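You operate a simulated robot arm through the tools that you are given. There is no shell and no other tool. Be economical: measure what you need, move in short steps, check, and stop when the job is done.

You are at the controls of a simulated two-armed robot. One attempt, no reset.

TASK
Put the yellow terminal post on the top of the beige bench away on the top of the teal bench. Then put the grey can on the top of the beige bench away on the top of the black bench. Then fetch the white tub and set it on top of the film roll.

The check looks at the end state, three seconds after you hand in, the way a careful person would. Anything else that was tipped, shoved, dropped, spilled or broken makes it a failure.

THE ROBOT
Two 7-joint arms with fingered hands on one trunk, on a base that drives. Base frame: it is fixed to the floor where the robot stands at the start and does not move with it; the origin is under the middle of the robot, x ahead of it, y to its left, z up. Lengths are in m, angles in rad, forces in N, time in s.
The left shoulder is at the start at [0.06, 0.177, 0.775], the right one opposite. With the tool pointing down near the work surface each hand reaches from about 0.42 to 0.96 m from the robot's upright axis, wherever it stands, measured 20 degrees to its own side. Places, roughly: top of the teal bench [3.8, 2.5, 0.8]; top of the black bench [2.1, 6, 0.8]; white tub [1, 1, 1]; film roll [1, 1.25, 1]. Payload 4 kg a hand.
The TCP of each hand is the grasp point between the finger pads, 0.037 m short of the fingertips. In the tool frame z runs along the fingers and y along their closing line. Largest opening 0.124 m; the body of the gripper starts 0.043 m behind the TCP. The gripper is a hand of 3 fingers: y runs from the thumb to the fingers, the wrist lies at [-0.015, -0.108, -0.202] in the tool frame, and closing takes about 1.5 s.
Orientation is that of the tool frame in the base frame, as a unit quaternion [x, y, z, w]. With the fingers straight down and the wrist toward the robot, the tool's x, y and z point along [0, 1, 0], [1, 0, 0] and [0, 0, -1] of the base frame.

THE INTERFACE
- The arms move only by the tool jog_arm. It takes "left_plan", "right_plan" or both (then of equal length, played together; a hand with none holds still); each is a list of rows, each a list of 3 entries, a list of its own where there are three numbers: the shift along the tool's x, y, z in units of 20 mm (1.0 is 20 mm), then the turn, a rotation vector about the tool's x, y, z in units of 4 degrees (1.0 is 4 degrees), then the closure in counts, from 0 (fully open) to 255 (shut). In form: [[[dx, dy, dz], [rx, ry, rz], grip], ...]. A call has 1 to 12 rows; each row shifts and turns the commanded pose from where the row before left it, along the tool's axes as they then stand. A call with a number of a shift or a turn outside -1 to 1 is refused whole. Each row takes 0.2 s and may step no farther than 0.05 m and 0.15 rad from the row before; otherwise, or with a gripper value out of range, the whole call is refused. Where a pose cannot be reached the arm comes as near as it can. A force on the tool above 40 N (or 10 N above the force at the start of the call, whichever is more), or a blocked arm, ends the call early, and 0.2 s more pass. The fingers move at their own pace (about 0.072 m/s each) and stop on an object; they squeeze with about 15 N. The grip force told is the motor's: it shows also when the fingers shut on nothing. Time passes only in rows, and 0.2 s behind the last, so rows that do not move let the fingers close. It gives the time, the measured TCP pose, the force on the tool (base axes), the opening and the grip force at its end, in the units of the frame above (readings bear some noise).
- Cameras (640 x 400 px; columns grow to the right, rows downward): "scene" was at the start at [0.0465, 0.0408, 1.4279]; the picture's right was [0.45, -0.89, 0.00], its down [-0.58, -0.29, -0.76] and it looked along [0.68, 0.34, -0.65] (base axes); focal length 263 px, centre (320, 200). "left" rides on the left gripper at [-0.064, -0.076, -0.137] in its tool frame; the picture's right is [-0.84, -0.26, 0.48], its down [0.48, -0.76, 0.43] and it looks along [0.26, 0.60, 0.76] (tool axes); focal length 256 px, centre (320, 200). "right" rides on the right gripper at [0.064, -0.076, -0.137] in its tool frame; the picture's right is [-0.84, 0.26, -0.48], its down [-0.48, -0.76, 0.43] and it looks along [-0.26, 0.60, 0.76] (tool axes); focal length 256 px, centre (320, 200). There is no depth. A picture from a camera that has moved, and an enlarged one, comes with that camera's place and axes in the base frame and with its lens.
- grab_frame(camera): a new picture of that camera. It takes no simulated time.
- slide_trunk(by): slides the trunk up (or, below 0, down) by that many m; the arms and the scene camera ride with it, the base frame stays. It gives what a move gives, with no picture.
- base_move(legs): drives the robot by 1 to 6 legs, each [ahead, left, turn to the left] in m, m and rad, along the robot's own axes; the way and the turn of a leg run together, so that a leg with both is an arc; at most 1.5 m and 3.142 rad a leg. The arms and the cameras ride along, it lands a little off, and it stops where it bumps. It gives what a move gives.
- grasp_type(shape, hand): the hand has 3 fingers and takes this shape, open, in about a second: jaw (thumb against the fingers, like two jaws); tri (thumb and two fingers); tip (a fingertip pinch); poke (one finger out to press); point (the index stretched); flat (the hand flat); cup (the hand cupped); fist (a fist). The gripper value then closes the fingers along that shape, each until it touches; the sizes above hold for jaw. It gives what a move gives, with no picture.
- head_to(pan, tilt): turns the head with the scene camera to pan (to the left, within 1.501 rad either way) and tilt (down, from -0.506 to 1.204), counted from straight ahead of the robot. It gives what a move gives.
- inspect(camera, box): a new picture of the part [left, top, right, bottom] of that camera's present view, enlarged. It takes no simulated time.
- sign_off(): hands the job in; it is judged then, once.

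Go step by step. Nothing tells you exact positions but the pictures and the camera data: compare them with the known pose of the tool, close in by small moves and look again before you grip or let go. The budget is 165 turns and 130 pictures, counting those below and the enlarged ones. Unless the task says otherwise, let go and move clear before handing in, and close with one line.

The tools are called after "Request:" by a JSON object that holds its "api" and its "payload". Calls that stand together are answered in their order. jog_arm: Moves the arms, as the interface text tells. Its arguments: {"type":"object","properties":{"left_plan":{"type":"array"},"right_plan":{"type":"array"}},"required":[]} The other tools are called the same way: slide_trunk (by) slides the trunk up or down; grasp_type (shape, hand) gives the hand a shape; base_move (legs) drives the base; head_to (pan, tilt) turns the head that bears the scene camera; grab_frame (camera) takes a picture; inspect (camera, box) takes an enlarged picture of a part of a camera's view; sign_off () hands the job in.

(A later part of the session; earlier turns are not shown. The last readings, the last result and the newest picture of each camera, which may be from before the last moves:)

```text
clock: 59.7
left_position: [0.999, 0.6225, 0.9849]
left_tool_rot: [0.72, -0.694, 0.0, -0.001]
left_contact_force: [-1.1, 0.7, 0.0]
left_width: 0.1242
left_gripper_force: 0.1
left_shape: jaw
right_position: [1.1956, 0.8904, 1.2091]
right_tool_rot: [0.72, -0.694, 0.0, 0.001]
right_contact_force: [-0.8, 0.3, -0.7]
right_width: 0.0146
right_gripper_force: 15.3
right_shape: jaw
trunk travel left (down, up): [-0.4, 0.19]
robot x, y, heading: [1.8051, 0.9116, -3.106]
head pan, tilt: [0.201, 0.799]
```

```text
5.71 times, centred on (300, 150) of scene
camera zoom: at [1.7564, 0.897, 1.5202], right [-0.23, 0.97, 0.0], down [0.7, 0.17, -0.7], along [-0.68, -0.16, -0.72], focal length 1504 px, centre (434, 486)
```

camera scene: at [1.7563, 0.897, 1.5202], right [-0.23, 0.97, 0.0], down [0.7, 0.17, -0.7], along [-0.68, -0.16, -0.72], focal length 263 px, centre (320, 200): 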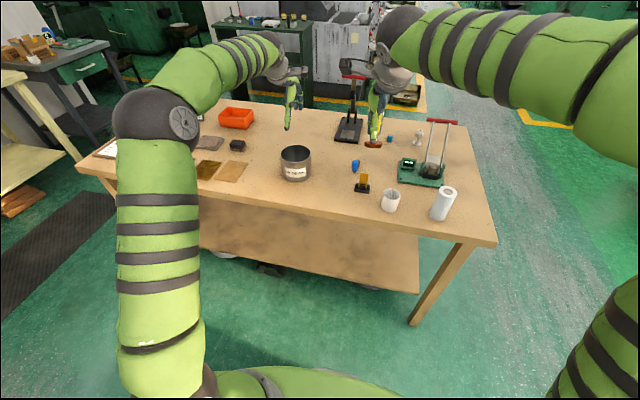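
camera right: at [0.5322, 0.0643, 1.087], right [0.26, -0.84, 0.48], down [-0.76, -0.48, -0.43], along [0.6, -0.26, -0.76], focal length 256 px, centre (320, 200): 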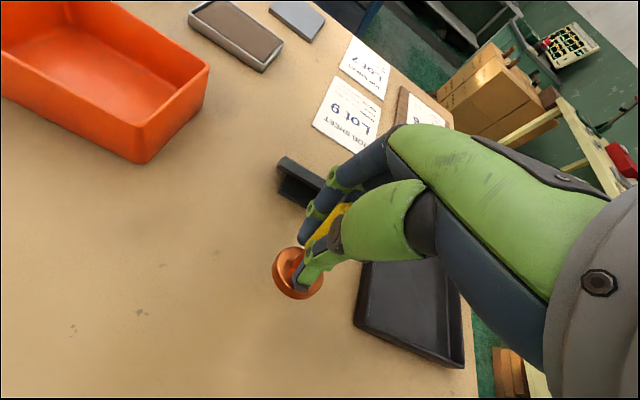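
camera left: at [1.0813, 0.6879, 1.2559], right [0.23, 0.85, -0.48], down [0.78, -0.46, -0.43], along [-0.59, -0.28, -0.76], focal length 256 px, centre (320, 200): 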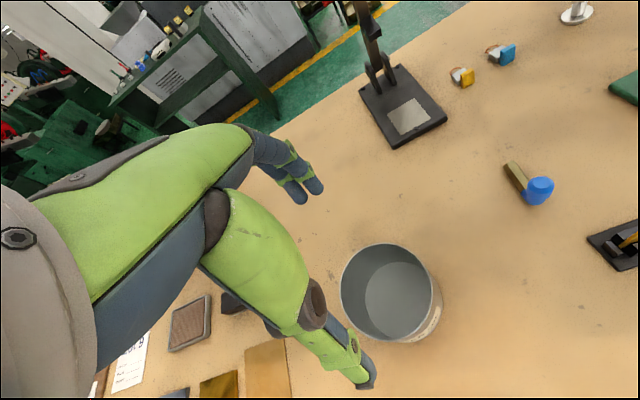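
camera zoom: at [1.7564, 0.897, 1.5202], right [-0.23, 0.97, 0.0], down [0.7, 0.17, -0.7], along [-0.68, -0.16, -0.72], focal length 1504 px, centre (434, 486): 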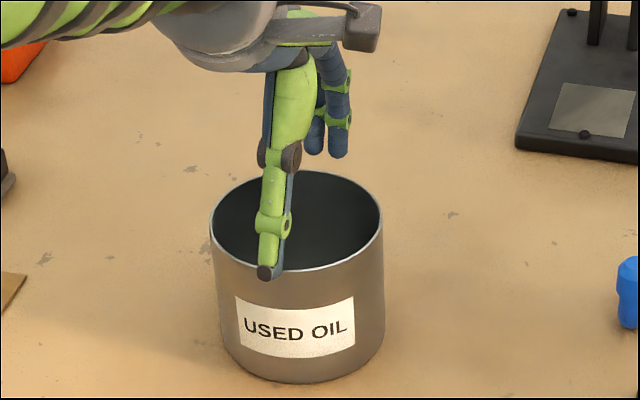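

Both finger sides need centring within a few mm; I go to x≈1.002 and lower in two stages.

Request:
{"api": "jog_arm", "payload": {"left_plan": [[[0, -0.15, 0.3], [0, 0, 0], 0], [[0, 0, 0.4], [0, 0, 0], 0], [[0, 0, 0.4], [0, 0, 0], 0], [[0, 0, 0.4], [0, 0, 0], 0], [[0, 0, 0], [0, 0, 0], 0]]}}

Request:
{"api": "inspect", "payload": {"camera": "left", "box": [240, 120, 400, 220]}}

Request:
{"api": "inspect", "payload": {"camera": "scene", "box": [265, 115, 335, 185]}}

```text
clock: 60.9
left_position: [1.0024, 0.6221, 0.9536]
left_tool_rot: [0.719, -0.695, 0.0, 0.0]
left_contact_force: [0.3, -0.2, 0.2]
left_width: 0.1239
left_gripper_force: 0.0
left_shape: jaw
right_position: [1.1963, 0.8907, 1.2071]
right_tool_rot: [0.72, -0.694, 0.0, 0.001]
right_contact_force: [0.1, 0.1, -1.2]
right_width: 0.0147
right_gripper_force: 14.9
right_shape: jaw
trunk travel left (down, up): [-0.4, 0.19]
robot x, y, heading: [1.8031, 0.9086, -3.103]
head pan, tilt: [0.201, 0.799]
```

```text
4.00 times, centred on (320, 170) of left
camera zoom: at [1.0765, 0.6874, 1.09], right [0.23, 0.85, -0.48], down [0.78, -0.46, -0.43], along [-0.59, -0.28, -0.76], focal length 1024 px, centre (320, 320)
```

zoom: 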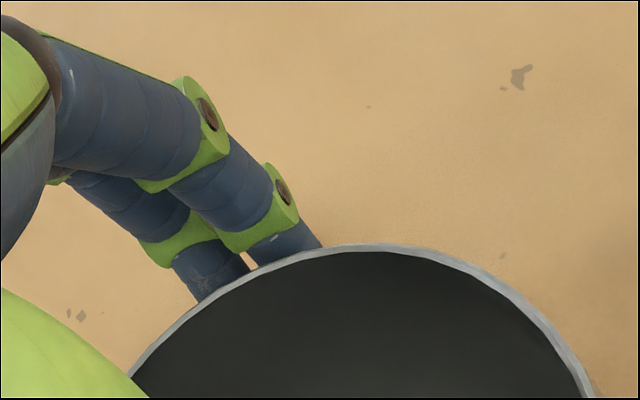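

```text
5.71 times, centred on (300, 150) of scene
camera zoom: at [1.7564, 0.8969, 1.5202], right [-0.23, 0.97, 0.0], down [0.7, 0.17, -0.7], along [-0.68, -0.16, -0.72], focal length 1504 px, centre (434, 486)
```

zoom: 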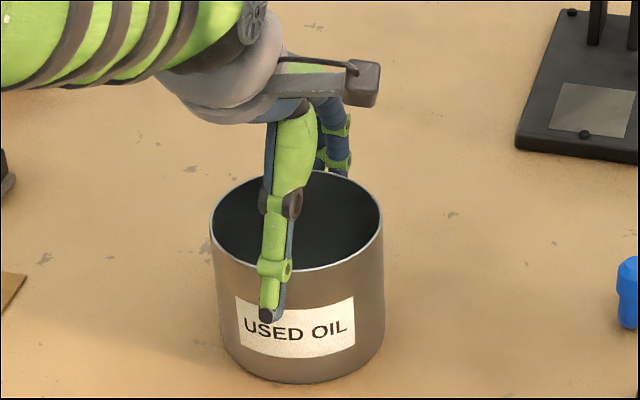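

Now the fingers are cleanly behind the rim and the thumb in front, no contact force. Lowering further, then closing.

Request:
{"api": "jog_arm", "payload": {"left_plan": [[[0, 0, 0.4], [0, 0, 0], 0], [[0, 0, 0.4], [0, 0, 0], 0], [[0, 0, 0.4], [0, 0, 0], 0], [[0, 0, 0.4], [0, 0, 0], 0], [[0, 0, 0], [0, 0, 0], 0]]}}

Request:
{"api": "inspect", "payload": {"camera": "left", "box": [240, 120, 400, 220]}}

Request:
{"api": "inspect", "payload": {"camera": "scene", "box": [265, 115, 335, 185]}}

```text
clock: 62.1
left_position: [1.0025, 0.6212, 0.9236]
left_tool_rot: [0.72, -0.694, -0.001, 0.001]
left_contact_force: [4.3, -1.0, 14.5]
left_width: 0.1239
left_gripper_force: 0.0
left_shape: jaw
right_position: [1.1969, 0.8908, 1.2094]
right_tool_rot: [0.72, -0.694, 0.0, -0.001]
right_contact_force: [-0.1, -0.4, -0.5]
right_width: 0.0147
right_gripper_force: 15.0
right_shape: jaw
trunk travel left (down, up): [-0.4, 0.19]
robot x, y, heading: [1.8065, 0.9127, -3.102]
head pan, tilt: [0.201, 0.799]
```

```text
4.00 times, centred on (320, 170) of left
camera zoom: at [1.0772, 0.6871, 1.0598], right [0.22, 0.85, -0.48], down [0.78, -0.45, -0.44], along [-0.59, -0.28, -0.76], focal length 1024 px, centre (320, 320)
```

zoom: 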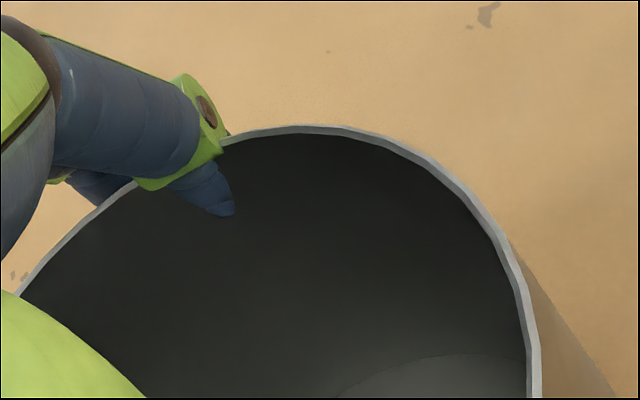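

```text
5.71 times, centred on (300, 150) of scene
camera zoom: at [1.7582, 0.8974, 1.5204], right [-0.23, 0.97, 0.0], down [0.7, 0.17, -0.7], along [-0.68, -0.16, -0.72], focal length 1504 px, centre (434, 486)
```

zoom: 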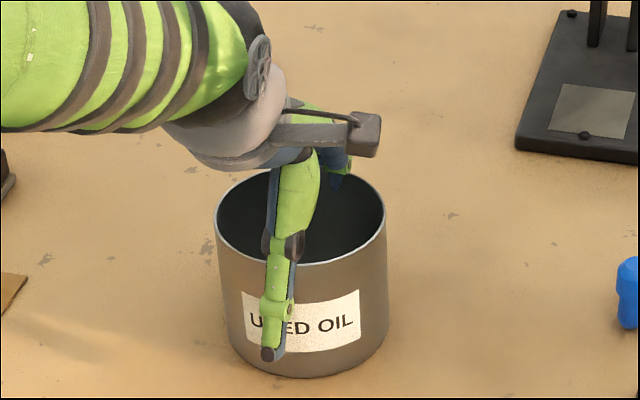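

The slanted upper finger segments press on the rim at this depth, so I rise about 18 mm (force should vanish) and grip there, near the tin's upper half.

Request:
{"api": "jog_arm", "payload": {"left_plan": [[[0, 0, -0.5], [0, 0, 0], 0], [[0, 0, -0.4], [0, 0, 0], 0], [[0, 0, 0], [0, 0, 0], 0]]}}

Request:
{"api": "inspect", "payload": {"camera": "left", "box": [240, 120, 400, 220]}}

Request:
{"api": "inspect", "payload": {"camera": "scene", "box": [265, 115, 335, 185]}}

```text
clock: 62.9
left_position: [1.003, 0.6209, 0.94]
left_tool_rot: [0.72, -0.694, 0.0, 0.001]
left_contact_force: [-0.1, -0.2, 0.0]
left_width: 0.1241
left_gripper_force: 0.2
left_shape: jaw
right_position: [1.1962, 0.891, 1.2083]
right_tool_rot: [0.72, -0.694, 0.0, 0.001]
right_contact_force: [-0.1, 0.2, -0.3]
right_width: 0.0144
right_gripper_force: 14.7
right_shape: jaw
trunk travel left (down, up): [-0.4, 0.19]
robot x, y, heading: [1.8031, 0.9104, -3.103]
head pan, tilt: [0.201, 0.799]
```

```text
4.00 times, centred on (320, 170) of left
camera zoom: at [1.0767, 0.6868, 1.0761], right [0.23, 0.85, -0.48], down [0.78, -0.46, -0.43], along [-0.59, -0.28, -0.76], focal length 1024 px, centre (320, 320)
```

zoom: 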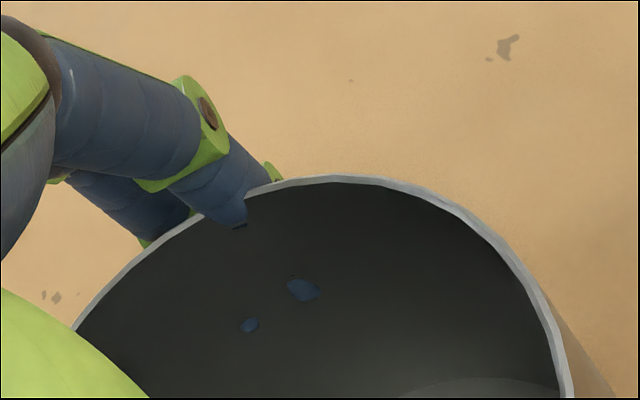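

```text
5.71 times, centred on (300, 150) of scene
camera zoom: at [1.7564, 0.897, 1.5202], right [-0.23, 0.97, 0.0], down [0.7, 0.17, -0.7], along [-0.68, -0.16, -0.72], focal length 1504 px, centre (434, 486)
```

zoom: 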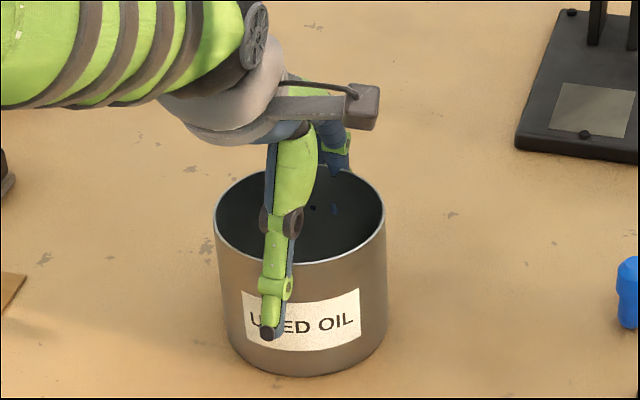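

Force is zero again. Close the grip and see what width it settles at.

Request:
{"api": "jog_arm", "payload": {"left_plan": [[[0, 0, 0], [0, 0, 0], 40], [[0, 0, 0], [0, 0, 0], 80], [[0, 0, 0], [0, 0, 0], 140], [[0, 0, 0], [0, 0, 0], 200], [[0, 0, 0], [0, 0, 0], 255], [[0, 0, 0], [0, 0, 0], 255], [[0, 0, 0], [0, 0, 0], 255], [[0, 0, 0], [0, 0, 0], 255]]}}

Request:
{"api": "inspect", "payload": {"camera": "left", "box": [220, 100, 480, 400]}}

Request:
{"api": "inspect", "payload": {"camera": "scene", "box": [265, 115, 335, 185]}}

```text
clock: 64.7
left_position: [1.0033, 0.6211, 0.9409]
left_tool_rot: [0.72, -0.693, 0.0, 0.0]
left_contact_force: [0.3, 0.3, 2.4]
left_width: 0.1131
left_gripper_force: 15.3
left_shape: jaw
right_position: [1.1965, 0.8904, 1.2087]
right_tool_rot: [0.72, -0.694, 0.0, 0.0]
right_contact_force: [0.6, 1.0, -0.6]
right_width: 0.0144
right_gripper_force: 15.6
right_shape: jaw
trunk travel left (down, up): [-0.4, 0.19]
robot x, y, heading: [1.8061, 0.9087, -3.109]
head pan, tilt: [0.201, 0.799]
```

```text
1.33 times, centred on (350, 250) of left
camera zoom: at [1.0769, 0.6869, 1.0764], right [0.23, 0.85, -0.48], down [0.78, -0.46, -0.43], along [-0.59, -0.28, -0.76], focal length 341 px, centre (280, 133)
```

zoom: 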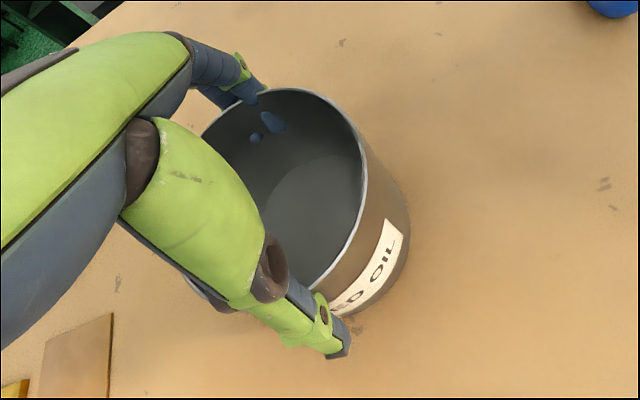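

```text
5.71 times, centred on (300, 150) of scene
camera zoom: at [1.7566, 0.897, 1.5202], right [-0.23, 0.97, 0.0], down [0.7, 0.17, -0.7], along [-0.68, -0.16, -0.72], focal length 1504 px, centre (434, 486)
```

zoom: 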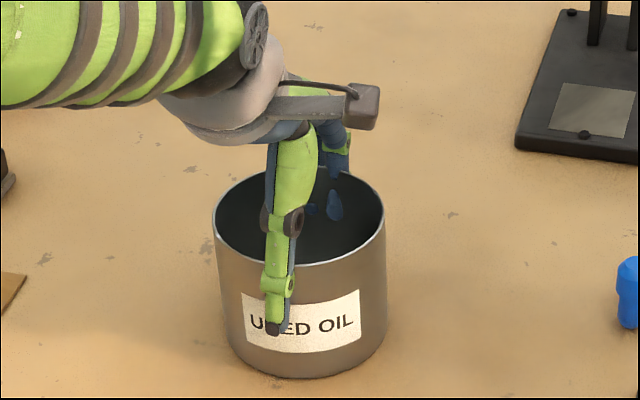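

It grips at 0.113 m with full force. A gentle test lift.

Request:
{"api": "jog_arm", "payload": {"left_plan": [[[0, 0, -0.4], [0, 0, 0], 255], [[0, 0, -0.4], [0, 0, 0], 255], [[0, 0, -0.4], [0, 0, 0], 255], [[0, 0, -0.4], [0, 0, 0], 255], [[0, 0, -0.4], [0, 0, 0], 255], [[0, 0, 0], [0, 0, 0], 255]]}}

Request:
{"api": "grab_frame", "payload": {"camera": "left"}}

Request:
{"api": "inspect", "payload": {"camera": "scene", "box": [255, 105, 345, 195]}}

```text
clock: 66.1
left_position: [1.0024, 0.6235, 0.9816]
left_tool_rot: [0.72, -0.694, 0.001, -0.001]
left_contact_force: [0.6, -0.6, -3.8]
left_width: 0.1133
left_gripper_force: 15.1
left_shape: jaw
right_position: [1.1963, 0.8901, 1.2088]
right_tool_rot: [0.72, -0.694, 0.0, 0.0]
right_contact_force: [-0.8, 0.2, -0.9]
right_width: 0.0144
right_gripper_force: 15.1
right_shape: jaw
trunk travel left (down, up): [-0.4, 0.19]
robot x, y, heading: [1.8076, 0.9115, -3.103]
head pan, tilt: [0.201, 0.799]
```

```text
84 pictures are left
camera left: at [1.0766, 0.6882, 1.1172], right [0.23, 0.85, -0.48], down [0.78, -0.46, -0.43], along [-0.59, -0.28, -0.76], focal length 256 px, centre (320, 200)
```

left: 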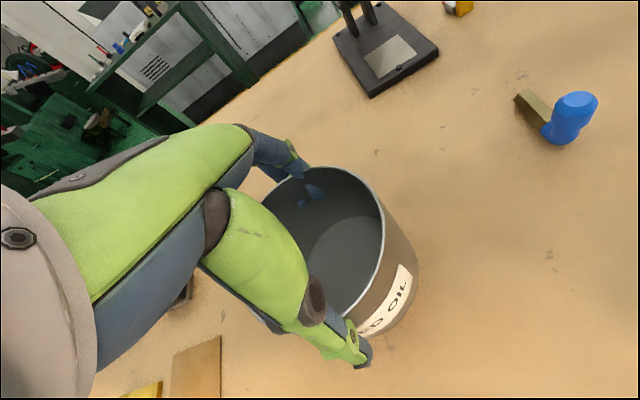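

```text
4.44 times, centred on (300, 150) of scene
camera zoom: at [1.7561, 0.8968, 1.5202], right [-0.23, 0.97, 0.0], down [0.7, 0.17, -0.7], along [-0.68, -0.16, -0.72], focal length 1170 px, centre (409, 422)
```

zoom: 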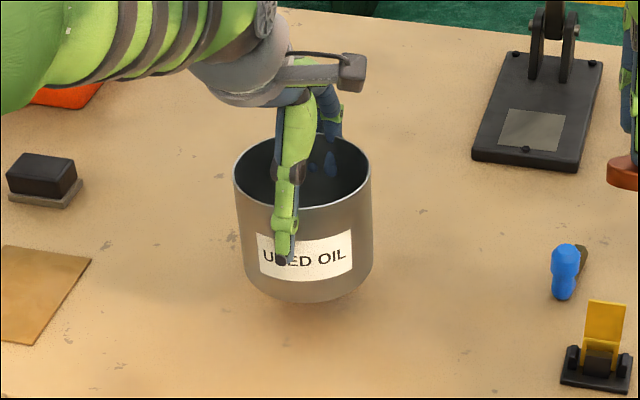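

The tin is held upright. I lift it high, tuck it in, and drive round the bench end toward the far side of the shop, then look at the teal bench's free end.

Request:
{"api": "jog_arm", "payload": {"left_plan": [[[0, 0, -0.7], [0, 0, 0], 255], [[0, 0, -0.7], [0, 0, 0], 255], [[0, 0, -0.7], [0, 0, 0], 255], [[0, 0, -0.7], [0, 0, 0], 255], [[0, 0, -0.7], [0, 0, 0], 255], [[0, 0, -0.7], [0, 0, 0], 255], [[0, 0, -0.7], [0, 0, 0], 255], [[0, 0, -0.7], [0, 0, 0], 255], [[0, 0, -0.7], [0, 0, 0], 255], [[0, 0, -0.7], [0, 0, 0], 255], [[0, 0, -0.7], [0, 0, 0], 255], [[0, 0, -0.7], [0, 0, 0], 255]]}}

Request:
{"api": "jog_arm", "payload": {"left_plan": [[[0, -0.7, -0.7], [0, 0, 0], 255], [[0, -0.7, -0.7], [0, 0, 0], 255], [[0, -0.7, -0.7], [0, 0, 0], 255], [[0, -0.7, 0], [0, 0, 0], 255], [[0, -0.7, 0], [0, 0, 0], 255], [[0, -0.7, 0], [0, 0, 0], 255], [[0, -0.7, 0], [0, 0, 0], 255], [[0, -0.7, 0], [0, 0, 0], 255], [[0, -0.7, 0], [0, 0, 0], 255], [[0, -0.7, 0], [0, 0, 0], 255], [[0, -0.7, 0], [0, 0, 0], 255], [[0, -0.7, 0], [0, 0, 0], 255]]}}

Request:
{"api": "base_move", "payload": {"legs": [[0, -1.3, 0], [0, 0, -1.535]]}}

Request:
{"api": "head_to", "payload": {"pan": -0.5, "tilt": 0.4}}

Request:
{"api": "grab_frame", "payload": {"camera": "scene"}}

```text
clock: 68.7
left_position: [1.004, 0.6238, 1.148]
left_tool_rot: [0.72, -0.694, 0.0, 0.0]
left_contact_force: [-0.4, -0.1, -2.6]
left_width: 0.1135
left_gripper_force: 15.5
left_shape: jaw
right_position: [1.1966, 0.8906, 1.2088]
right_tool_rot: [0.72, -0.694, 0.0, 0.0]
right_contact_force: [-0.8, 0.3, -0.4]
right_width: 0.0144
right_gripper_force: 14.9
right_shape: jaw
trunk travel left (down, up): [-0.4, 0.19]
robot x, y, heading: [1.806, 0.9134, -3.108]
head pan, tilt: [0.201, 0.799]
```

```text
clock: 71.3
left_position: [1.1704, 0.6287, 1.1919]
left_tool_rot: [0.72, -0.694, 0.0, -0.001]
left_contact_force: [1.2, 0.2, -3.3]
left_width: 0.113
left_gripper_force: 14.9
left_shape: jaw
right_position: [1.1947, 0.889, 1.2081]
right_tool_rot: [0.72, -0.694, -0.001, 0.0]
right_contact_force: [0.0, 1.1, -0.3]
right_width: 0.0148
right_gripper_force: 15.2
right_shape: jaw
trunk travel left (down, up): [-0.4, 0.19]
robot x, y, heading: [1.8033, 0.9134, -3.104]
head pan, tilt: [0.201, 0.799]
```

```text
clock: 81.4
left_position: [1.4121, 2.7989, 1.1916]
left_tool_rot: [-0.064, 0.998, 0.001, 0.0]
left_contact_force: [0.1, -0.3, -3.7]
left_width: 0.1133
left_gripper_force: 14.6
left_shape: jaw
right_position: [1.6741, 2.7965, 1.2069]
right_tool_rot: [-0.063, 0.998, -0.001, 0.0]
right_contact_force: [0.3, -0.7, -2.3]
right_width: 0.014
right_gripper_force: 15.9
right_shape: jaw
trunk travel left (down, up): [-0.4, 0.19]
robot x, y, heading: [1.7502, 2.193, 1.697]
head pan, tilt: [0.201, 0.799]
```

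```text
clock: 82.5
left_position: [1.4123, 2.7975, 1.1909]
left_tool_rot: [-0.064, 0.998, 0.0, 0.0]
left_contact_force: [-0.2, -0.4, -3.0]
left_width: 0.1133
left_gripper_force: 14.7
left_shape: jaw
right_position: [1.6745, 2.7961, 1.208]
right_tool_rot: [-0.063, 0.998, 0.0, 0.0]
right_contact_force: [-0.6, 0.5, -0.7]
right_width: 0.0144
right_gripper_force: 15.0
right_shape: jaw
trunk travel left (down, up): [-0.4, 0.19]
robot x, y, heading: [1.7529, 2.1947, 1.701]
head pan, tilt: [-0.499, 0.4]
```

```text
82 pictures are left
camera scene: at [1.7901, 2.2526, 1.5552], right [0.93, -0.36, 0.0], down [-0.14, -0.36, -0.92], along [0.33, 0.86, -0.39], focal length 263 px, centre (320, 200)
```

scene: 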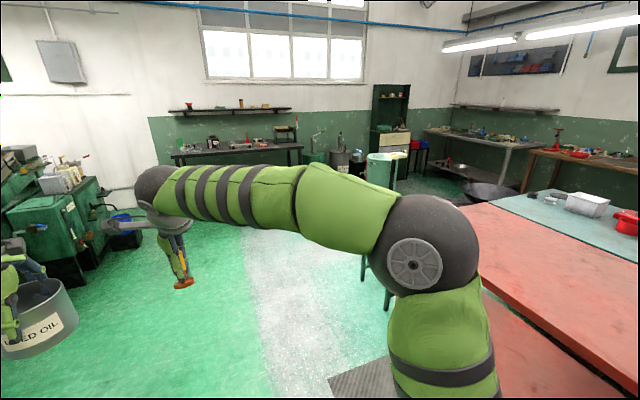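

I'm now facing +y with a clear aisle. I square up, go ahead about 2.1 m, turn right to face +x and look at the teal bench's end.

Request:
{"api": "base_move", "payload": {"legs": [[0, 0, -0.13], [1.3, 0, 0], [0.9, 0, 0], [0, 0, -1.57]]}}

Request:
{"api": "head_to", "payload": {"pan": -0.2, "tilt": 0.5}}

Request:
{"api": "grab_frame", "payload": {"camera": "scene"}}

```text
clock: 97.9
left_position: [2.3801, 4.6699, 1.1908]
left_tool_rot: [0.709, 0.705, 0.0, 0.0]
left_contact_force: [-0.2, 0.0, -2.1]
left_width: 0.1128
left_gripper_force: 14.5
left_shape: jaw
right_position: [2.3433, 4.4093, 1.2078]
right_tool_rot: [0.71, 0.704, -0.001, 0.001]
right_contact_force: [0.3, -0.3, -1.1]
right_width: 0.014
right_gripper_force: 15.2
right_shape: jaw
trunk travel left (down, up): [-0.4, 0.19]
robot x, y, heading: [1.7332, 4.4133, -0.005]
head pan, tilt: [-0.499, 0.4]
```

```text
clock: 98.7
left_position: [2.3805, 4.6691, 1.1913]
left_tool_rot: [0.71, 0.704, -0.001, 0.0]
left_contact_force: [-0.5, -0.1, -3.3]
left_width: 0.1129
left_gripper_force: 15.3
left_shape: jaw
right_position: [2.3439, 4.4096, 1.2086]
right_tool_rot: [0.71, 0.704, -0.001, 0.0]
right_contact_force: [-0.7, 0.4, -0.6]
right_width: 0.0138
right_gripper_force: 15.3
right_shape: jaw
trunk travel left (down, up): [-0.4, 0.19]
robot x, y, heading: [1.7329, 4.4137, -0.003]
head pan, tilt: [-0.201, 0.499]
```

```text
81 pictures are left
camera scene: at [1.7941, 4.3981, 1.5462], right [-0.21, -0.98, 0.0], down [-0.47, 0.1, -0.88], along [0.86, -0.18, -0.48], focal length 263 px, centre (320, 200)
```

scene: 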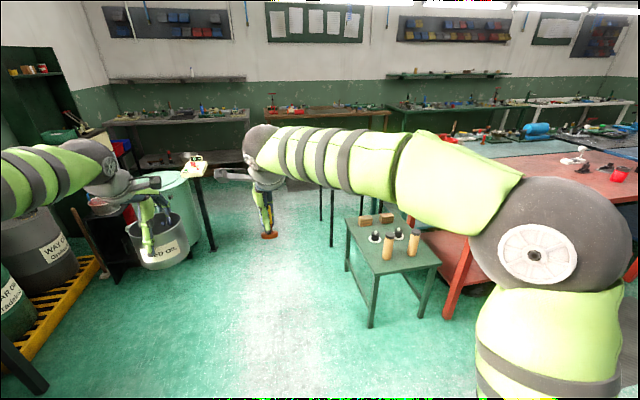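

Request:
{"api": "inspect", "payload": {"camera": "scene", "box": [230, 120, 540, 330]}}

```text
1.90 times, centred on (385, 225) of scene
camera zoom: at [1.7941, 4.3981, 1.5462], right [-0.21, -0.98, 0.0], down [-0.47, 0.1, -0.88], along [0.86, -0.18, -0.48], focal length 501 px, centre (196, 152)
```

zoom: 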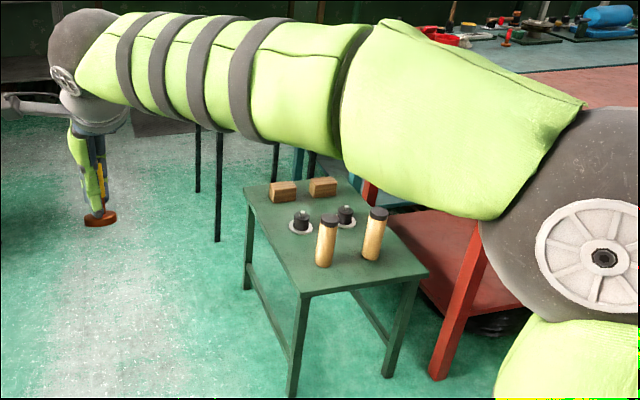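

Request:
{"api": "grab_frame", "payload": {"camera": "right"}}

```text
79 pictures are left
camera right: at [2.2677, 4.4745, 1.3446], right [0.25, -0.84, 0.48], down [-0.76, -0.48, -0.43], along [0.59, -0.26, -0.76], focal length 256 px, centre (320, 200)
```

right: 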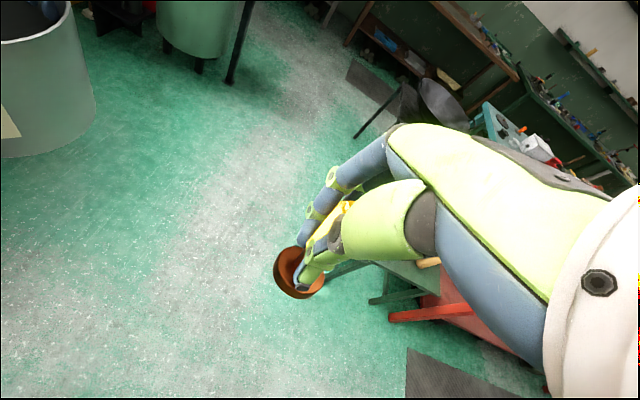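

There's a stool-like thing with a round metal bowl near the teal bench's left end. I'll drive nearer along the free aisle and look again.

Request:
{"api": "base_move", "payload": {"legs": [[1.1, 0.05, 0]]}}

Request:
{"api": "grab_frame", "payload": {"camera": "right"}}

Request:
{"api": "head_to", "payload": {"pan": -0.3, "tilt": 0.8}}

Request:
{"api": "grab_frame", "payload": {"camera": "scene"}}

```text
clock: 104.3
left_position: [3.4875, 4.6563, 1.19]
left_tool_rot: [0.725, 0.689, -0.001, -0.001]
left_contact_force: [0.4, 0.1, -3.4]
left_width: 0.1132
left_gripper_force: 15.0
left_shape: jaw
right_position: [3.4393, 4.3973, 1.2079]
right_tool_rot: [0.726, 0.688, -0.001, -0.001]
right_contact_force: [0.1, 0.1, -1.0]
right_width: 0.014
right_gripper_force: 14.5
right_shape: jaw
trunk travel left (down, up): [-0.4, 0.19]
robot x, y, heading: [2.8295, 4.4296, -0.053]
head pan, tilt: [-0.201, 0.499]
```

```text
78 pictures are left
camera right: at [3.3672, 4.4666, 1.3445], right [0.21, -0.85, 0.48], down [-0.78, -0.44, -0.43], along [0.58, -0.29, -0.76], focal length 256 px, centre (320, 200)
```

right: 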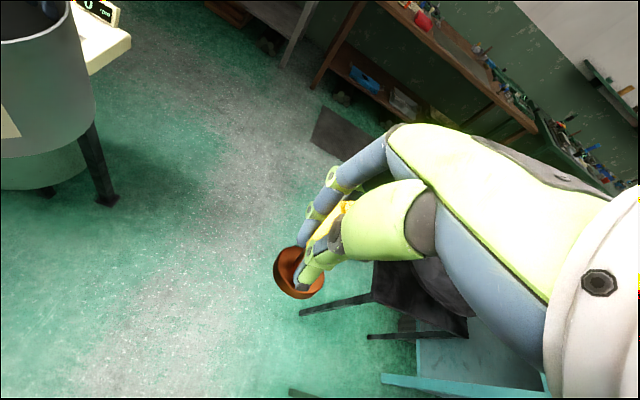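

```text
clock: 105.1
left_position: [3.4873, 4.6575, 1.1904]
left_tool_rot: [0.726, 0.688, 0.0, 0.0]
left_contact_force: [0.1, -0.8, -2.8]
left_width: 0.1131
left_gripper_force: 15.1
left_shape: jaw
right_position: [3.4392, 4.3991, 1.2074]
right_tool_rot: [0.725, 0.688, 0.0, 0.0]
right_contact_force: [0.2, -0.5, -0.9]
right_width: 0.0141
right_gripper_force: 15.0
right_shape: jaw
trunk travel left (down, up): [-0.4, 0.19]
robot x, y, heading: [2.8319, 4.4303, -0.052]
head pan, tilt: [-0.3, 0.799]
```

```text
77 pictures are left
camera scene: at [2.878, 4.4065, 1.5202], right [-0.35, -0.94, 0.0], down [-0.67, 0.25, -0.7], along [0.65, -0.24, -0.72], focal length 263 px, centre (320, 200)
```

scene: 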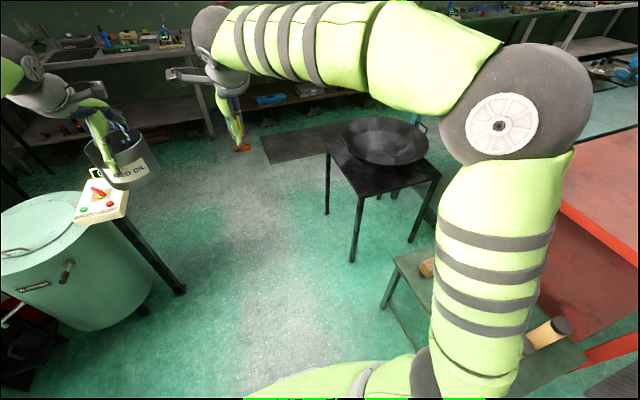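

A black stool with a pan blocks the teal bench's end, but I can reach over it from about [3.75, 4.32]. I drive there and turn to face the bench end.

Request:
{"api": "base_move", "payload": {"legs": [[0.92, -0.03, 0], [0, 0, -1.17]]}}

Request:
{"api": "grab_frame", "payload": {"camera": "right"}}

Request:
{"api": "head_to", "payload": {"pan": 0.0, "tilt": 0.9}}

Request:
{"api": "grab_frame", "payload": {"camera": "scene"}}

```text
clock: 112.8
left_position: [4.1968, 3.8331, 1.1909]
left_tool_rot: [0.985, 0.17, -0.001, 0.0]
left_contact_force: [-1.0, 0.7, -3.6]
left_width: 0.1131
left_gripper_force: 14.9
left_shape: jaw
right_position: [3.939, 3.7779, 1.2075]
right_tool_rot: [0.985, 0.17, 0.0, 0.0]
right_contact_force: [-0.8, -0.7, -0.7]
right_width: 0.0138
right_gripper_force: 15.2
right_shape: jaw
trunk travel left (down, up): [-0.4, 0.19]
robot x, y, heading: [3.7343, 4.3532, -1.234]
head pan, tilt: [-0.3, 0.799]
```

```text
76 pictures are left
camera right: at [3.9743, 3.8724, 1.3446], right [-0.7, -0.52, 0.48], down [-0.71, 0.56, -0.43], along [-0.04, -0.65, -0.76], focal length 256 px, centre (320, 200)
```

right: 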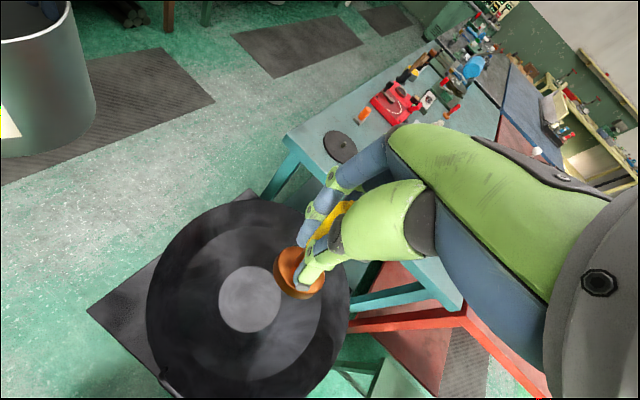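

```text
clock: 113.6
left_position: [4.1964, 3.8328, 1.1908]
left_tool_rot: [0.985, 0.171, 0.0, -0.001]
left_contact_force: [0.4, -0.1, -2.4]
left_width: 0.113
left_gripper_force: 14.8
left_shape: jaw
right_position: [3.9402, 3.7789, 1.2087]
right_tool_rot: [0.986, 0.168, 0.0, 0.0]
right_contact_force: [-0.7, 0.3, -2.1]
right_width: 0.0137
right_gripper_force: 15.0
right_shape: jaw
trunk travel left (down, up): [-0.4, 0.19]
robot x, y, heading: [3.7366, 4.3544, -1.228]
head pan, tilt: [0.0, 0.901]
```

```text
75 pictures are left
camera scene: at [3.7521, 4.3123, 1.5123], right [-0.94, -0.33, 0.0], down [-0.26, 0.74, -0.62], along [0.21, -0.59, -0.78], focal length 263 px, centre (320, 200)
```

scene: 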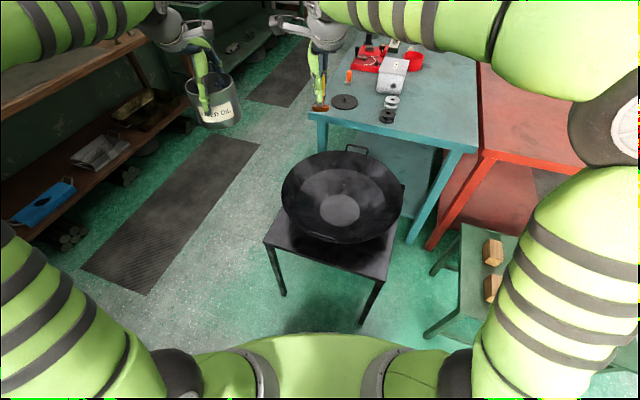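

The teal end edge is farther (y≈3.3), too far across the stool. The aisle behind (x 4.2–5.5) is 1.3 m wide and clear, so I raise the trunk and go round there.

Request:
{"api": "slide_trunk", "payload": {"by": 0.1}}

Request:
{"api": "base_move", "payload": {"legs": [[0.28, 0.98, 0]]}}

Request:
{"api": "grab_frame", "payload": {"camera": "scene"}}

```text
clock: 114.9
left_position: [4.1968, 3.8332, 1.2896]
left_tool_rot: [0.985, 0.17, 0.0, -0.001]
left_contact_force: [-0.1, 0.0, -3.0]
left_width: 0.1129
left_gripper_force: 14.9
left_shape: jaw
right_position: [3.9398, 3.7783, 1.3081]
right_tool_rot: [0.986, 0.169, 0.0, 0.0]
right_contact_force: [-0.8, 0.6, -1.0]
right_width: 0.0136
right_gripper_force: 15.2
right_shape: jaw
trunk travel left (down, up): [-0.5, 0.09]
robot x, y, heading: [3.7373, 4.3523, -1.229]
head pan, tilt: [0.0, 0.901]
```

```text
clock: 120.3
left_position: [5.2313, 3.909, 1.2916]
left_tool_rot: [0.985, 0.171, 0.0, -0.001]
left_contact_force: [0.1, -0.1, -3.7]
left_width: 0.113
left_gripper_force: 14.2
left_shape: jaw
right_position: [4.9742, 3.8544, 1.3079]
right_tool_rot: [0.985, 0.172, -0.001, 0.001]
right_contact_force: [-0.5, -0.1, -1.0]
right_width: 0.0138
right_gripper_force: 15.1
right_shape: jaw
trunk travel left (down, up): [-0.5, 0.09]
robot x, y, heading: [4.7666, 4.4298, -1.229]
head pan, tilt: [0.0, 0.901]
```

```text
74 pictures are left
camera scene: at [4.7852, 4.3878, 1.6123], right [-0.94, -0.34, 0.0], down [-0.26, 0.74, -0.62], along [0.21, -0.58, -0.78], focal length 263 px, centre (320, 200)
```

scene: 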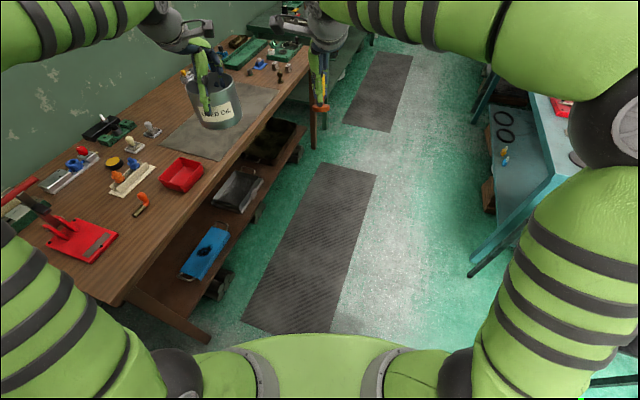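

The aisle is clear. I turn toward the bench here, then slide down the aisle to about [4.75, 3.4].

Request:
{"api": "base_move", "payload": {"legs": [[0, 0, -1.2], [0.67, 0.75, 0]]}}

Request:
{"api": "head_to", "payload": {"pan": -0.1, "tilt": 0.85}}

Request:
{"api": "grab_frame", "payload": {"camera": "scene"}}

```text
clock: 128.5
left_position: [4.3709, 2.8167, 1.2911]
left_tool_rot: [0.901, -0.434, 0.0, -0.002]
left_contact_force: [-0.3, -1.6, -2.3]
left_width: 0.1129
left_gripper_force: 15.3
left_shape: jaw
right_position: [4.2352, 3.0428, 1.3081]
right_tool_rot: [0.901, -0.434, 0.0, -0.001]
right_contact_force: [-0.6, 0.2, -1.3]
right_width: 0.0133
right_gripper_force: 15.2
right_shape: jaw
trunk travel left (down, up): [-0.5, 0.09]
robot x, y, heading: [4.7101, 3.4232, -2.467]
head pan, tilt: [0.0, 0.901]
```

```text
clock: 129.2
left_position: [4.3705, 2.8174, 1.29]
left_tool_rot: [0.901, -0.434, 0.001, -0.001]
left_contact_force: [0.0, -0.4, -2.6]
left_width: 0.1127
left_gripper_force: 15.1
left_shape: jaw
right_position: [4.2346, 3.0422, 1.3088]
right_tool_rot: [0.901, -0.434, 0.0, 0.0]
right_contact_force: [0.0, -0.2, -0.8]
right_width: 0.0135
right_gripper_force: 15.1
right_shape: jaw
trunk travel left (down, up): [-0.5, 0.09]
robot x, y, heading: [4.7113, 3.4221, -2.465]
head pan, tilt: [-0.099, 0.85]
```

```text
73 pictures are left
camera scene: at [4.6697, 3.4009, 1.6161], right [-0.54, 0.84, 0.0], down [0.63, 0.41, -0.66], along [-0.55, -0.36, -0.75], focal length 263 px, centre (320, 200)
```

scene: 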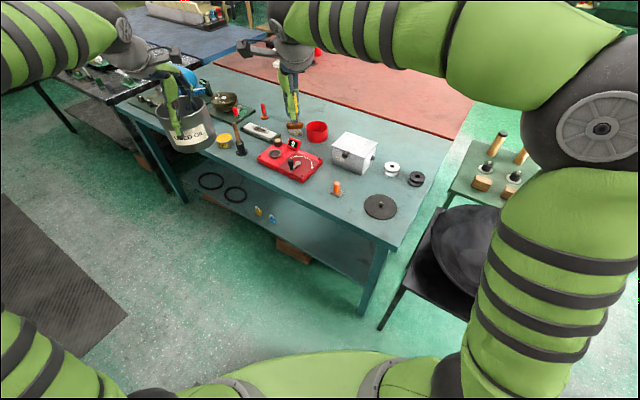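

Request:
{"api": "inspect", "payload": {"camera": "scene", "box": [240, 110, 460, 260]}}

```text
2.67 times, centred on (350, 185) of scene
camera zoom: at [4.6697, 3.4009, 1.6161], right [-0.54, 0.84, 0.0], down [0.63, 0.41, -0.66], along [-0.55, -0.36, -0.75], focal length 702 px, centre (240, 240)
```

zoom: 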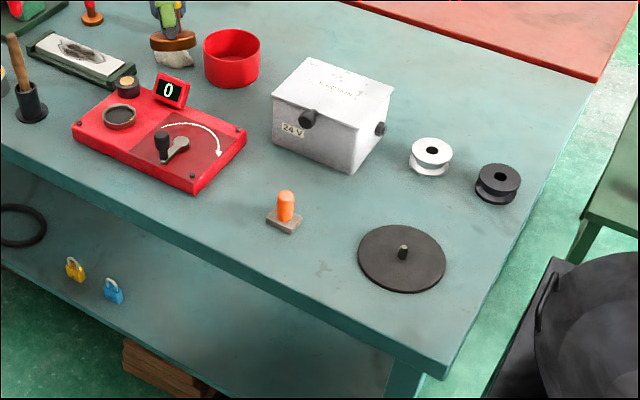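

There is a free spot on the teal top at about [4.06, 3.145], between the disc, the orange plug and the edge. I move the post above it and lower the trunk.

Request:
{"api": "jog_arm", "payload": {"right_plan": [[[-0.95, 0.36, 0], [0, 0, 0], 255], [[-0.95, 0.36, 0], [0, 0, 0], 255], [[-0.95, 0.36, 0], [0, 0, 0], 255], [[-0.95, 0.36, 0], [0, 0, 0], 255], [[-0.95, 0.36, 0], [0, 0, 0], 255], [[-0.95, 0.36, 0], [0, 0, 0], 255], [[-0.95, 0.36, 0], [0, 0, 0], 255], [[-0.95, 0.36, 0], [0, 0, 0], 255], [[-0.95, 0.36, 0], [0, 0, 0], 255], [[-0.95, 0.36, 0], [0, 0, 0], 255]]}}

Request:
{"api": "slide_trunk", "payload": {"by": -0.2}}

Request:
{"api": "jog_arm", "payload": {"right_plan": [[[0, 0, 1], [0, 0, 0], 255], [[0, 0, 1], [0, 0, 0], 255], [[0, 0, 1], [0, 0, 0], 255], [[0, 0, 1], [0, 0, 0], 255], [[0, 0, 1], [0, 0, 0], 255], [[0, 0, 1], [0, 0, 0], 255], [[0, 0, 1], [0, 0, 0], 255]]}}

Request:
{"api": "inspect", "payload": {"camera": "scene", "box": [240, 90, 460, 240]}}

Request:
{"api": "grab_frame", "payload": {"camera": "right"}}

```text
clock: 131.4
left_position: [4.3705, 2.8168, 1.2907]
left_tool_rot: [0.901, -0.434, 0.001, -0.001]
left_contact_force: [-0.5, -0.3, -2.8]
left_width: 0.1126
left_gripper_force: 15.0
left_shape: jaw
right_position: [4.0606, 3.1471, 1.3072]
right_tool_rot: [0.901, -0.433, 0.0, 0.001]
right_contact_force: [0.1, -0.8, -1.3]
right_width: 0.0136
right_gripper_force: 15.0
right_shape: jaw
trunk travel left (down, up): [-0.5, 0.09]
robot x, y, heading: [4.7124, 3.4239, -2.47]
head pan, tilt: [-0.099, 0.85]
```

```text
clock: 133.6
left_position: [4.3717, 2.8178, 1.0897]
left_tool_rot: [0.901, -0.434, 0.0, -0.001]
left_contact_force: [0.0, 0.6, -2.8]
left_width: 0.1129
left_gripper_force: 15.7
left_shape: jaw
right_position: [4.0624, 3.1466, 1.1061]
right_tool_rot: [0.901, -0.434, 0.0, 0.0]
right_contact_force: [0.1, 0.5, -0.5]
right_width: 0.0135
right_gripper_force: 15.0
right_shape: jaw
trunk travel left (down, up): [-0.3, 0.29]
robot x, y, heading: [4.7089, 3.4178, -2.467]
head pan, tilt: [-0.099, 0.85]
```

```text
clock: 135.2
left_position: [4.3716, 2.8171, 1.0904]
left_tool_rot: [0.901, -0.434, 0.0, -0.001]
left_contact_force: [-1.0, -0.1, -3.7]
left_width: 0.1125
left_gripper_force: 15.6
left_shape: jaw
right_position: [4.062, 3.1465, 0.9662]
right_tool_rot: [0.901, -0.433, 0.0, -0.002]
right_contact_force: [-0.6, -0.1, 0.0]
right_width: 0.0133
right_gripper_force: 14.8
right_shape: jaw
trunk travel left (down, up): [-0.3, 0.29]
robot x, y, heading: [4.7093, 3.4255, -2.464]
head pan, tilt: [-0.099, 0.85]
```

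```text
2.67 times, centred on (350, 165) of scene
camera zoom: at [4.6696, 3.4009, 1.4162], right [-0.54, 0.84, 0.0], down [0.63, 0.41, -0.66], along [-0.55, -0.36, -0.75], focal length 702 px, centre (240, 293)
```

zoom: 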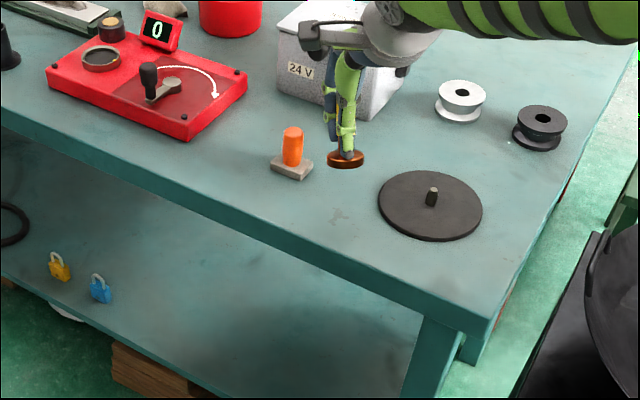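

```text
70 pictures are left
camera right: at [4.1616, 3.1452, 1.1024], right [-0.72, 0.49, 0.48], down [0.29, 0.85, -0.43], along [-0.63, -0.17, -0.76], focal length 256 px, centre (320, 200)
```

right: 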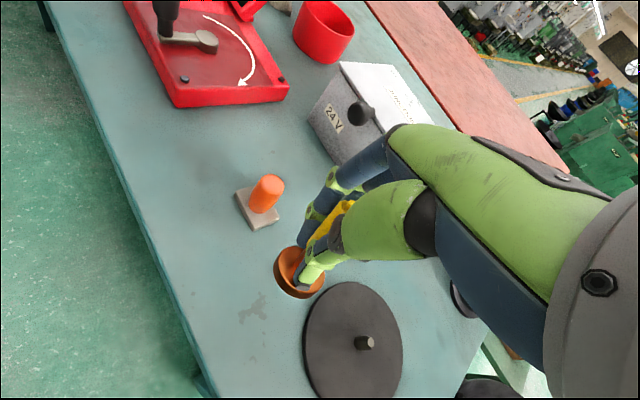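

The bench top turns out to be at about z 0.85, so I shift the post 4 cm closer to the edge for clearance from the orange plug and disc, then lower part way.

Request:
{"api": "jog_arm", "payload": {"right_plan": [[[0.43, -0.87, 0], [0, 0, 0], 255], [[0.43, -0.88, 0], [0, 0, 0], 255], [[0, 0, 0.8], [0, 0, 0], 255], [[0, 0, 0.8], [0, 0, 0], 255], [[0, 0, 0], [0, 0, 0], 255]]}}

Request:
{"api": "inspect", "payload": {"camera": "scene", "box": [290, 110, 410, 210]}}

Request:
{"api": "grab_frame", "payload": {"camera": "right"}}

```text
clock: 136.4
left_position: [4.3699, 2.8175, 1.0906]
left_tool_rot: [0.901, -0.433, 0.0, -0.001]
left_contact_force: [-0.6, 0.4, -2.3]
left_width: 0.1127
left_gripper_force: 14.7
left_shape: jaw
right_position: [4.0996, 3.1563, 0.9334]
right_tool_rot: [0.901, -0.434, 0.0, -0.001]
right_contact_force: [0.5, -0.3, 0.1]
right_width: 0.0134
right_gripper_force: 15.1
right_shape: jaw
trunk travel left (down, up): [-0.3, 0.29]
robot x, y, heading: [4.7091, 3.422, -2.467]
head pan, tilt: [-0.099, 0.85]
```

```text
4.00 times, centred on (350, 160) of scene
camera zoom: at [4.6697, 3.401, 1.4162], right [-0.54, 0.84, 0.0], down [0.63, 0.41, -0.66], along [-0.55, -0.36, -0.75], focal length 1052 px, centre (200, 360)
```

zoom: 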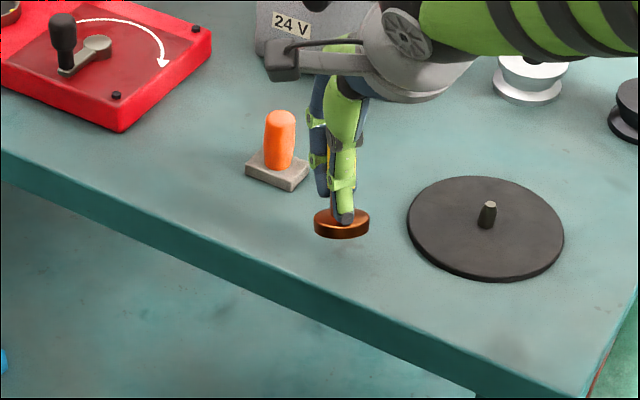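

```text
68 pictures are left
camera right: at [4.1992, 3.1544, 1.0699], right [-0.72, 0.49, 0.48], down [0.29, 0.85, -0.43], along [-0.63, -0.17, -0.76], focal length 256 px, centre (320, 200)
```

right: 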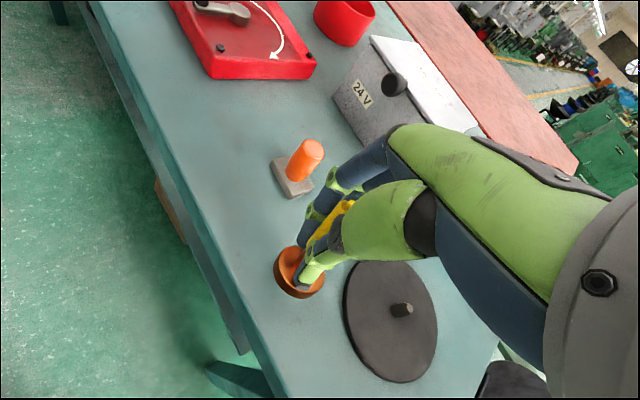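

Good clear spot. Lowering slowly until the base touches.

Request:
{"api": "jog_arm", "payload": {"right_plan": [[[0, 0, 0.2], [0, 0, 0], 255], [[0, 0, 0.2], [0, 0, 0], 255], [[0, 0, 0.2], [0, 0, 0], 255], [[0, 0, 0.2], [0, 0, 0], 255], [[0, 0, 0], [0, 0, 0], 255]]}}

Request:
{"api": "inspect", "payload": {"camera": "scene", "box": [310, 130, 390, 190]}}

```text
clock: 137.6
left_position: [4.371, 2.8177, 1.0905]
left_tool_rot: [0.901, -0.434, 0.0, 0.0]
left_contact_force: [1.2, -1.4, -2.9]
left_width: 0.1129
left_gripper_force: 15.1
left_shape: jaw
right_position: [4.1007, 3.1553, 0.9182]
right_tool_rot: [0.901, -0.433, 0.0, 0.0]
right_contact_force: [0.1, 0.0, -0.8]
right_width: 0.0136
right_gripper_force: 14.6
right_shape: jaw
trunk travel left (down, up): [-0.3, 0.29]
robot x, y, heading: [4.7168, 3.4196, -2.463]
head pan, tilt: [-0.099, 0.85]
```

```text
6.67 times, centred on (350, 160) of scene
camera zoom: at [4.6697, 3.401, 1.4162], right [-0.54, 0.84, 0.0], down [0.63, 0.41, -0.66], along [-0.55, -0.36, -0.75], focal length 1754 px, centre (120, 467)
```

zoom: 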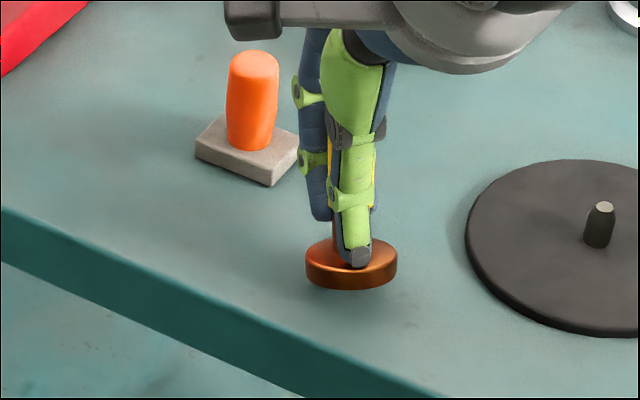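

Request:
{"api": "jog_arm", "payload": {"right_plan": [[[0, 0, 0.15], [0, 0, 0], 255], [[0, 0, 0.15], [0, 0, 0], 255], [[0, 0, 0.15], [0, 0, 0], 255], [[0, 0, 0], [0, 0, 0], 255]]}}

```text
clock: 138.6
left_position: [4.3723, 2.8177, 1.0918]
left_tool_rot: [0.901, -0.434, 0.0, -0.001]
left_contact_force: [0.4, 0.3, -2.7]
left_width: 0.1124
left_gripper_force: 15.0
left_shape: jaw
right_position: [4.1004, 3.1537, 0.9134]
right_tool_rot: [0.901, -0.433, -0.001, 0.002]
right_contact_force: [2.0, 1.8, 14.3]
right_width: 0.014
right_gripper_force: 14.8
right_shape: jaw
trunk travel left (down, up): [-0.3, 0.29]
robot x, y, heading: [4.7112, 3.4216, -2.468]
head pan, tilt: [-0.099, 0.85]
```

Contact at z 0.913 (14 N): the post stands on the bench. I ease off a touch and open the fingers a little.

Request:
{"api": "jog_arm", "payload": {"right_plan": [[[0, 0, -0.15], [0, 0, 0], 255], [[0, 0, 0], [0, 0, 0], 225], [[0, 0, 0], [0, 0, 0], 200], [[0, 0, 0], [0, 0, 0], 180], [[0, 0, 0], [0, 0, 0], 165], [[0, 0, 0], [0, 0, 0], 165], [[0, 0, 0], [0, 0, 0], 165]]}}

Request:
{"api": "inspect", "payload": {"camera": "scene", "box": [310, 130, 390, 190]}}

Request:
{"api": "grab_frame", "payload": {"camera": "right"}}

```text
clock: 140.2
left_position: [4.3714, 2.817, 1.0907]
left_tool_rot: [0.901, -0.434, 0.0, -0.001]
left_contact_force: [0.3, -0.1, -2.3]
left_width: 0.1129
left_gripper_force: 14.3
left_shape: jaw
right_position: [4.1, 3.1534, 0.9137]
right_tool_rot: [0.901, -0.434, 0.0, 0.0]
right_contact_force: [0.3, -0.6, -1.1]
right_width: 0.0436
right_gripper_force: 0.1
right_shape: jaw
trunk travel left (down, up): [-0.3, 0.29]
robot x, y, heading: [4.7112, 3.4212, -2.468]
head pan, tilt: [-0.099, 0.85]
```

```text
6.67 times, centred on (350, 160) of scene
camera zoom: at [4.6698, 3.401, 1.4162], right [-0.54, 0.84, 0.0], down [0.63, 0.41, -0.66], along [-0.55, -0.36, -0.75], focal length 1754 px, centre (120, 467)
```

zoom: 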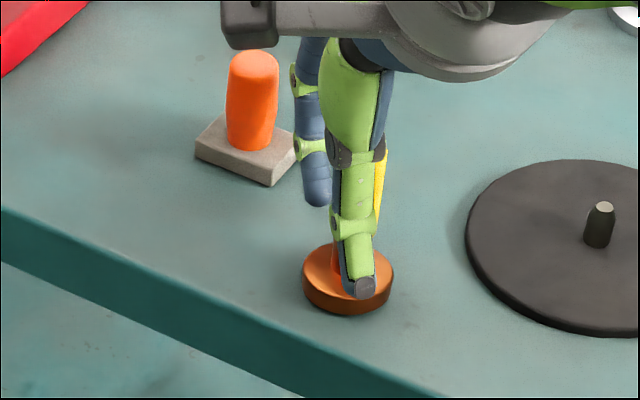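

```text
65 pictures are left
camera right: at [4.199, 3.1525, 1.0501], right [-0.72, 0.49, 0.48], down [0.29, 0.85, -0.43], along [-0.63, -0.17, -0.76], focal length 256 px, centre (320, 200)
```

right: 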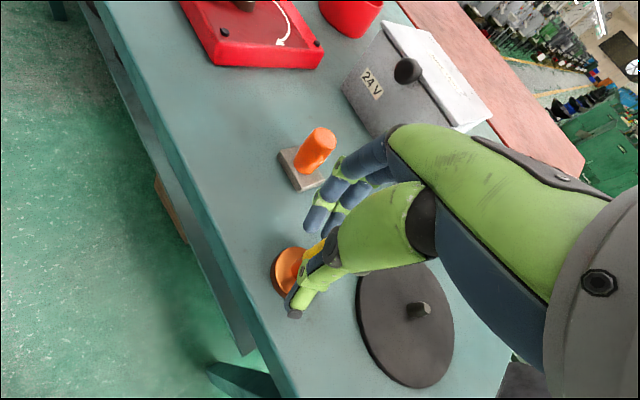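

The post stands free. Raise the hand straight up and check.

Request:
{"api": "jog_arm", "payload": {"right_plan": [[[0, 0, -0.5], [0, 0, 0], 165], [[0, 0, -0.5], [0, 0, 0], 165], [[0, 0, -0.7], [0, 0, 0], 165], [[0, 0, -1], [0, 0, 0], 165], [[0, 0, -1], [0, 0, 0], 165], [[0, 0, -1], [0, 0, 0], 165], [[0, 0, -1], [0, 0, 0], 165], [[0, 0, -1], [0, 0, 0], 165], [[0, 0, -1], [0, 0, 0], 165], [[0, 0, -1], [0, 0, 0], 165]]}}

Request:
{"api": "inspect", "payload": {"camera": "scene", "box": [290, 90, 430, 200]}}

```text
clock: 142.4
left_position: [4.3706, 2.817, 1.0908]
left_tool_rot: [0.901, -0.434, 0.001, -0.001]
left_contact_force: [-0.2, -0.3, -2.7]
left_width: 0.1126
left_gripper_force: 15.5
left_shape: jaw
right_position: [4.0991, 3.1557, 1.0856]
right_tool_rot: [0.901, -0.433, 0.001, -0.001]
right_contact_force: [0.1, -0.1, 0.6]
right_width: 0.0438
right_gripper_force: 0.2
right_shape: jaw
trunk travel left (down, up): [-0.3, 0.29]
robot x, y, heading: [4.7146, 3.42, -2.468]
head pan, tilt: [-0.099, 0.85]
```

```text
3.64 times, centred on (360, 145) of scene
camera zoom: at [4.6698, 3.4011, 1.4161], right [-0.54, 0.84, 0.0], down [0.63, 0.41, -0.66], along [-0.55, -0.36, -0.75], focal length 957 px, centre (174, 400)
```

zoom: 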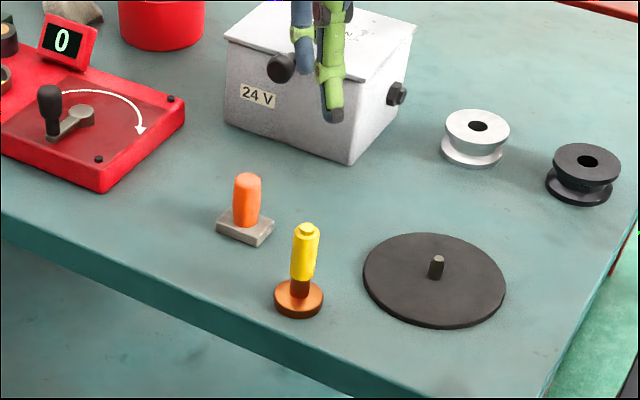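

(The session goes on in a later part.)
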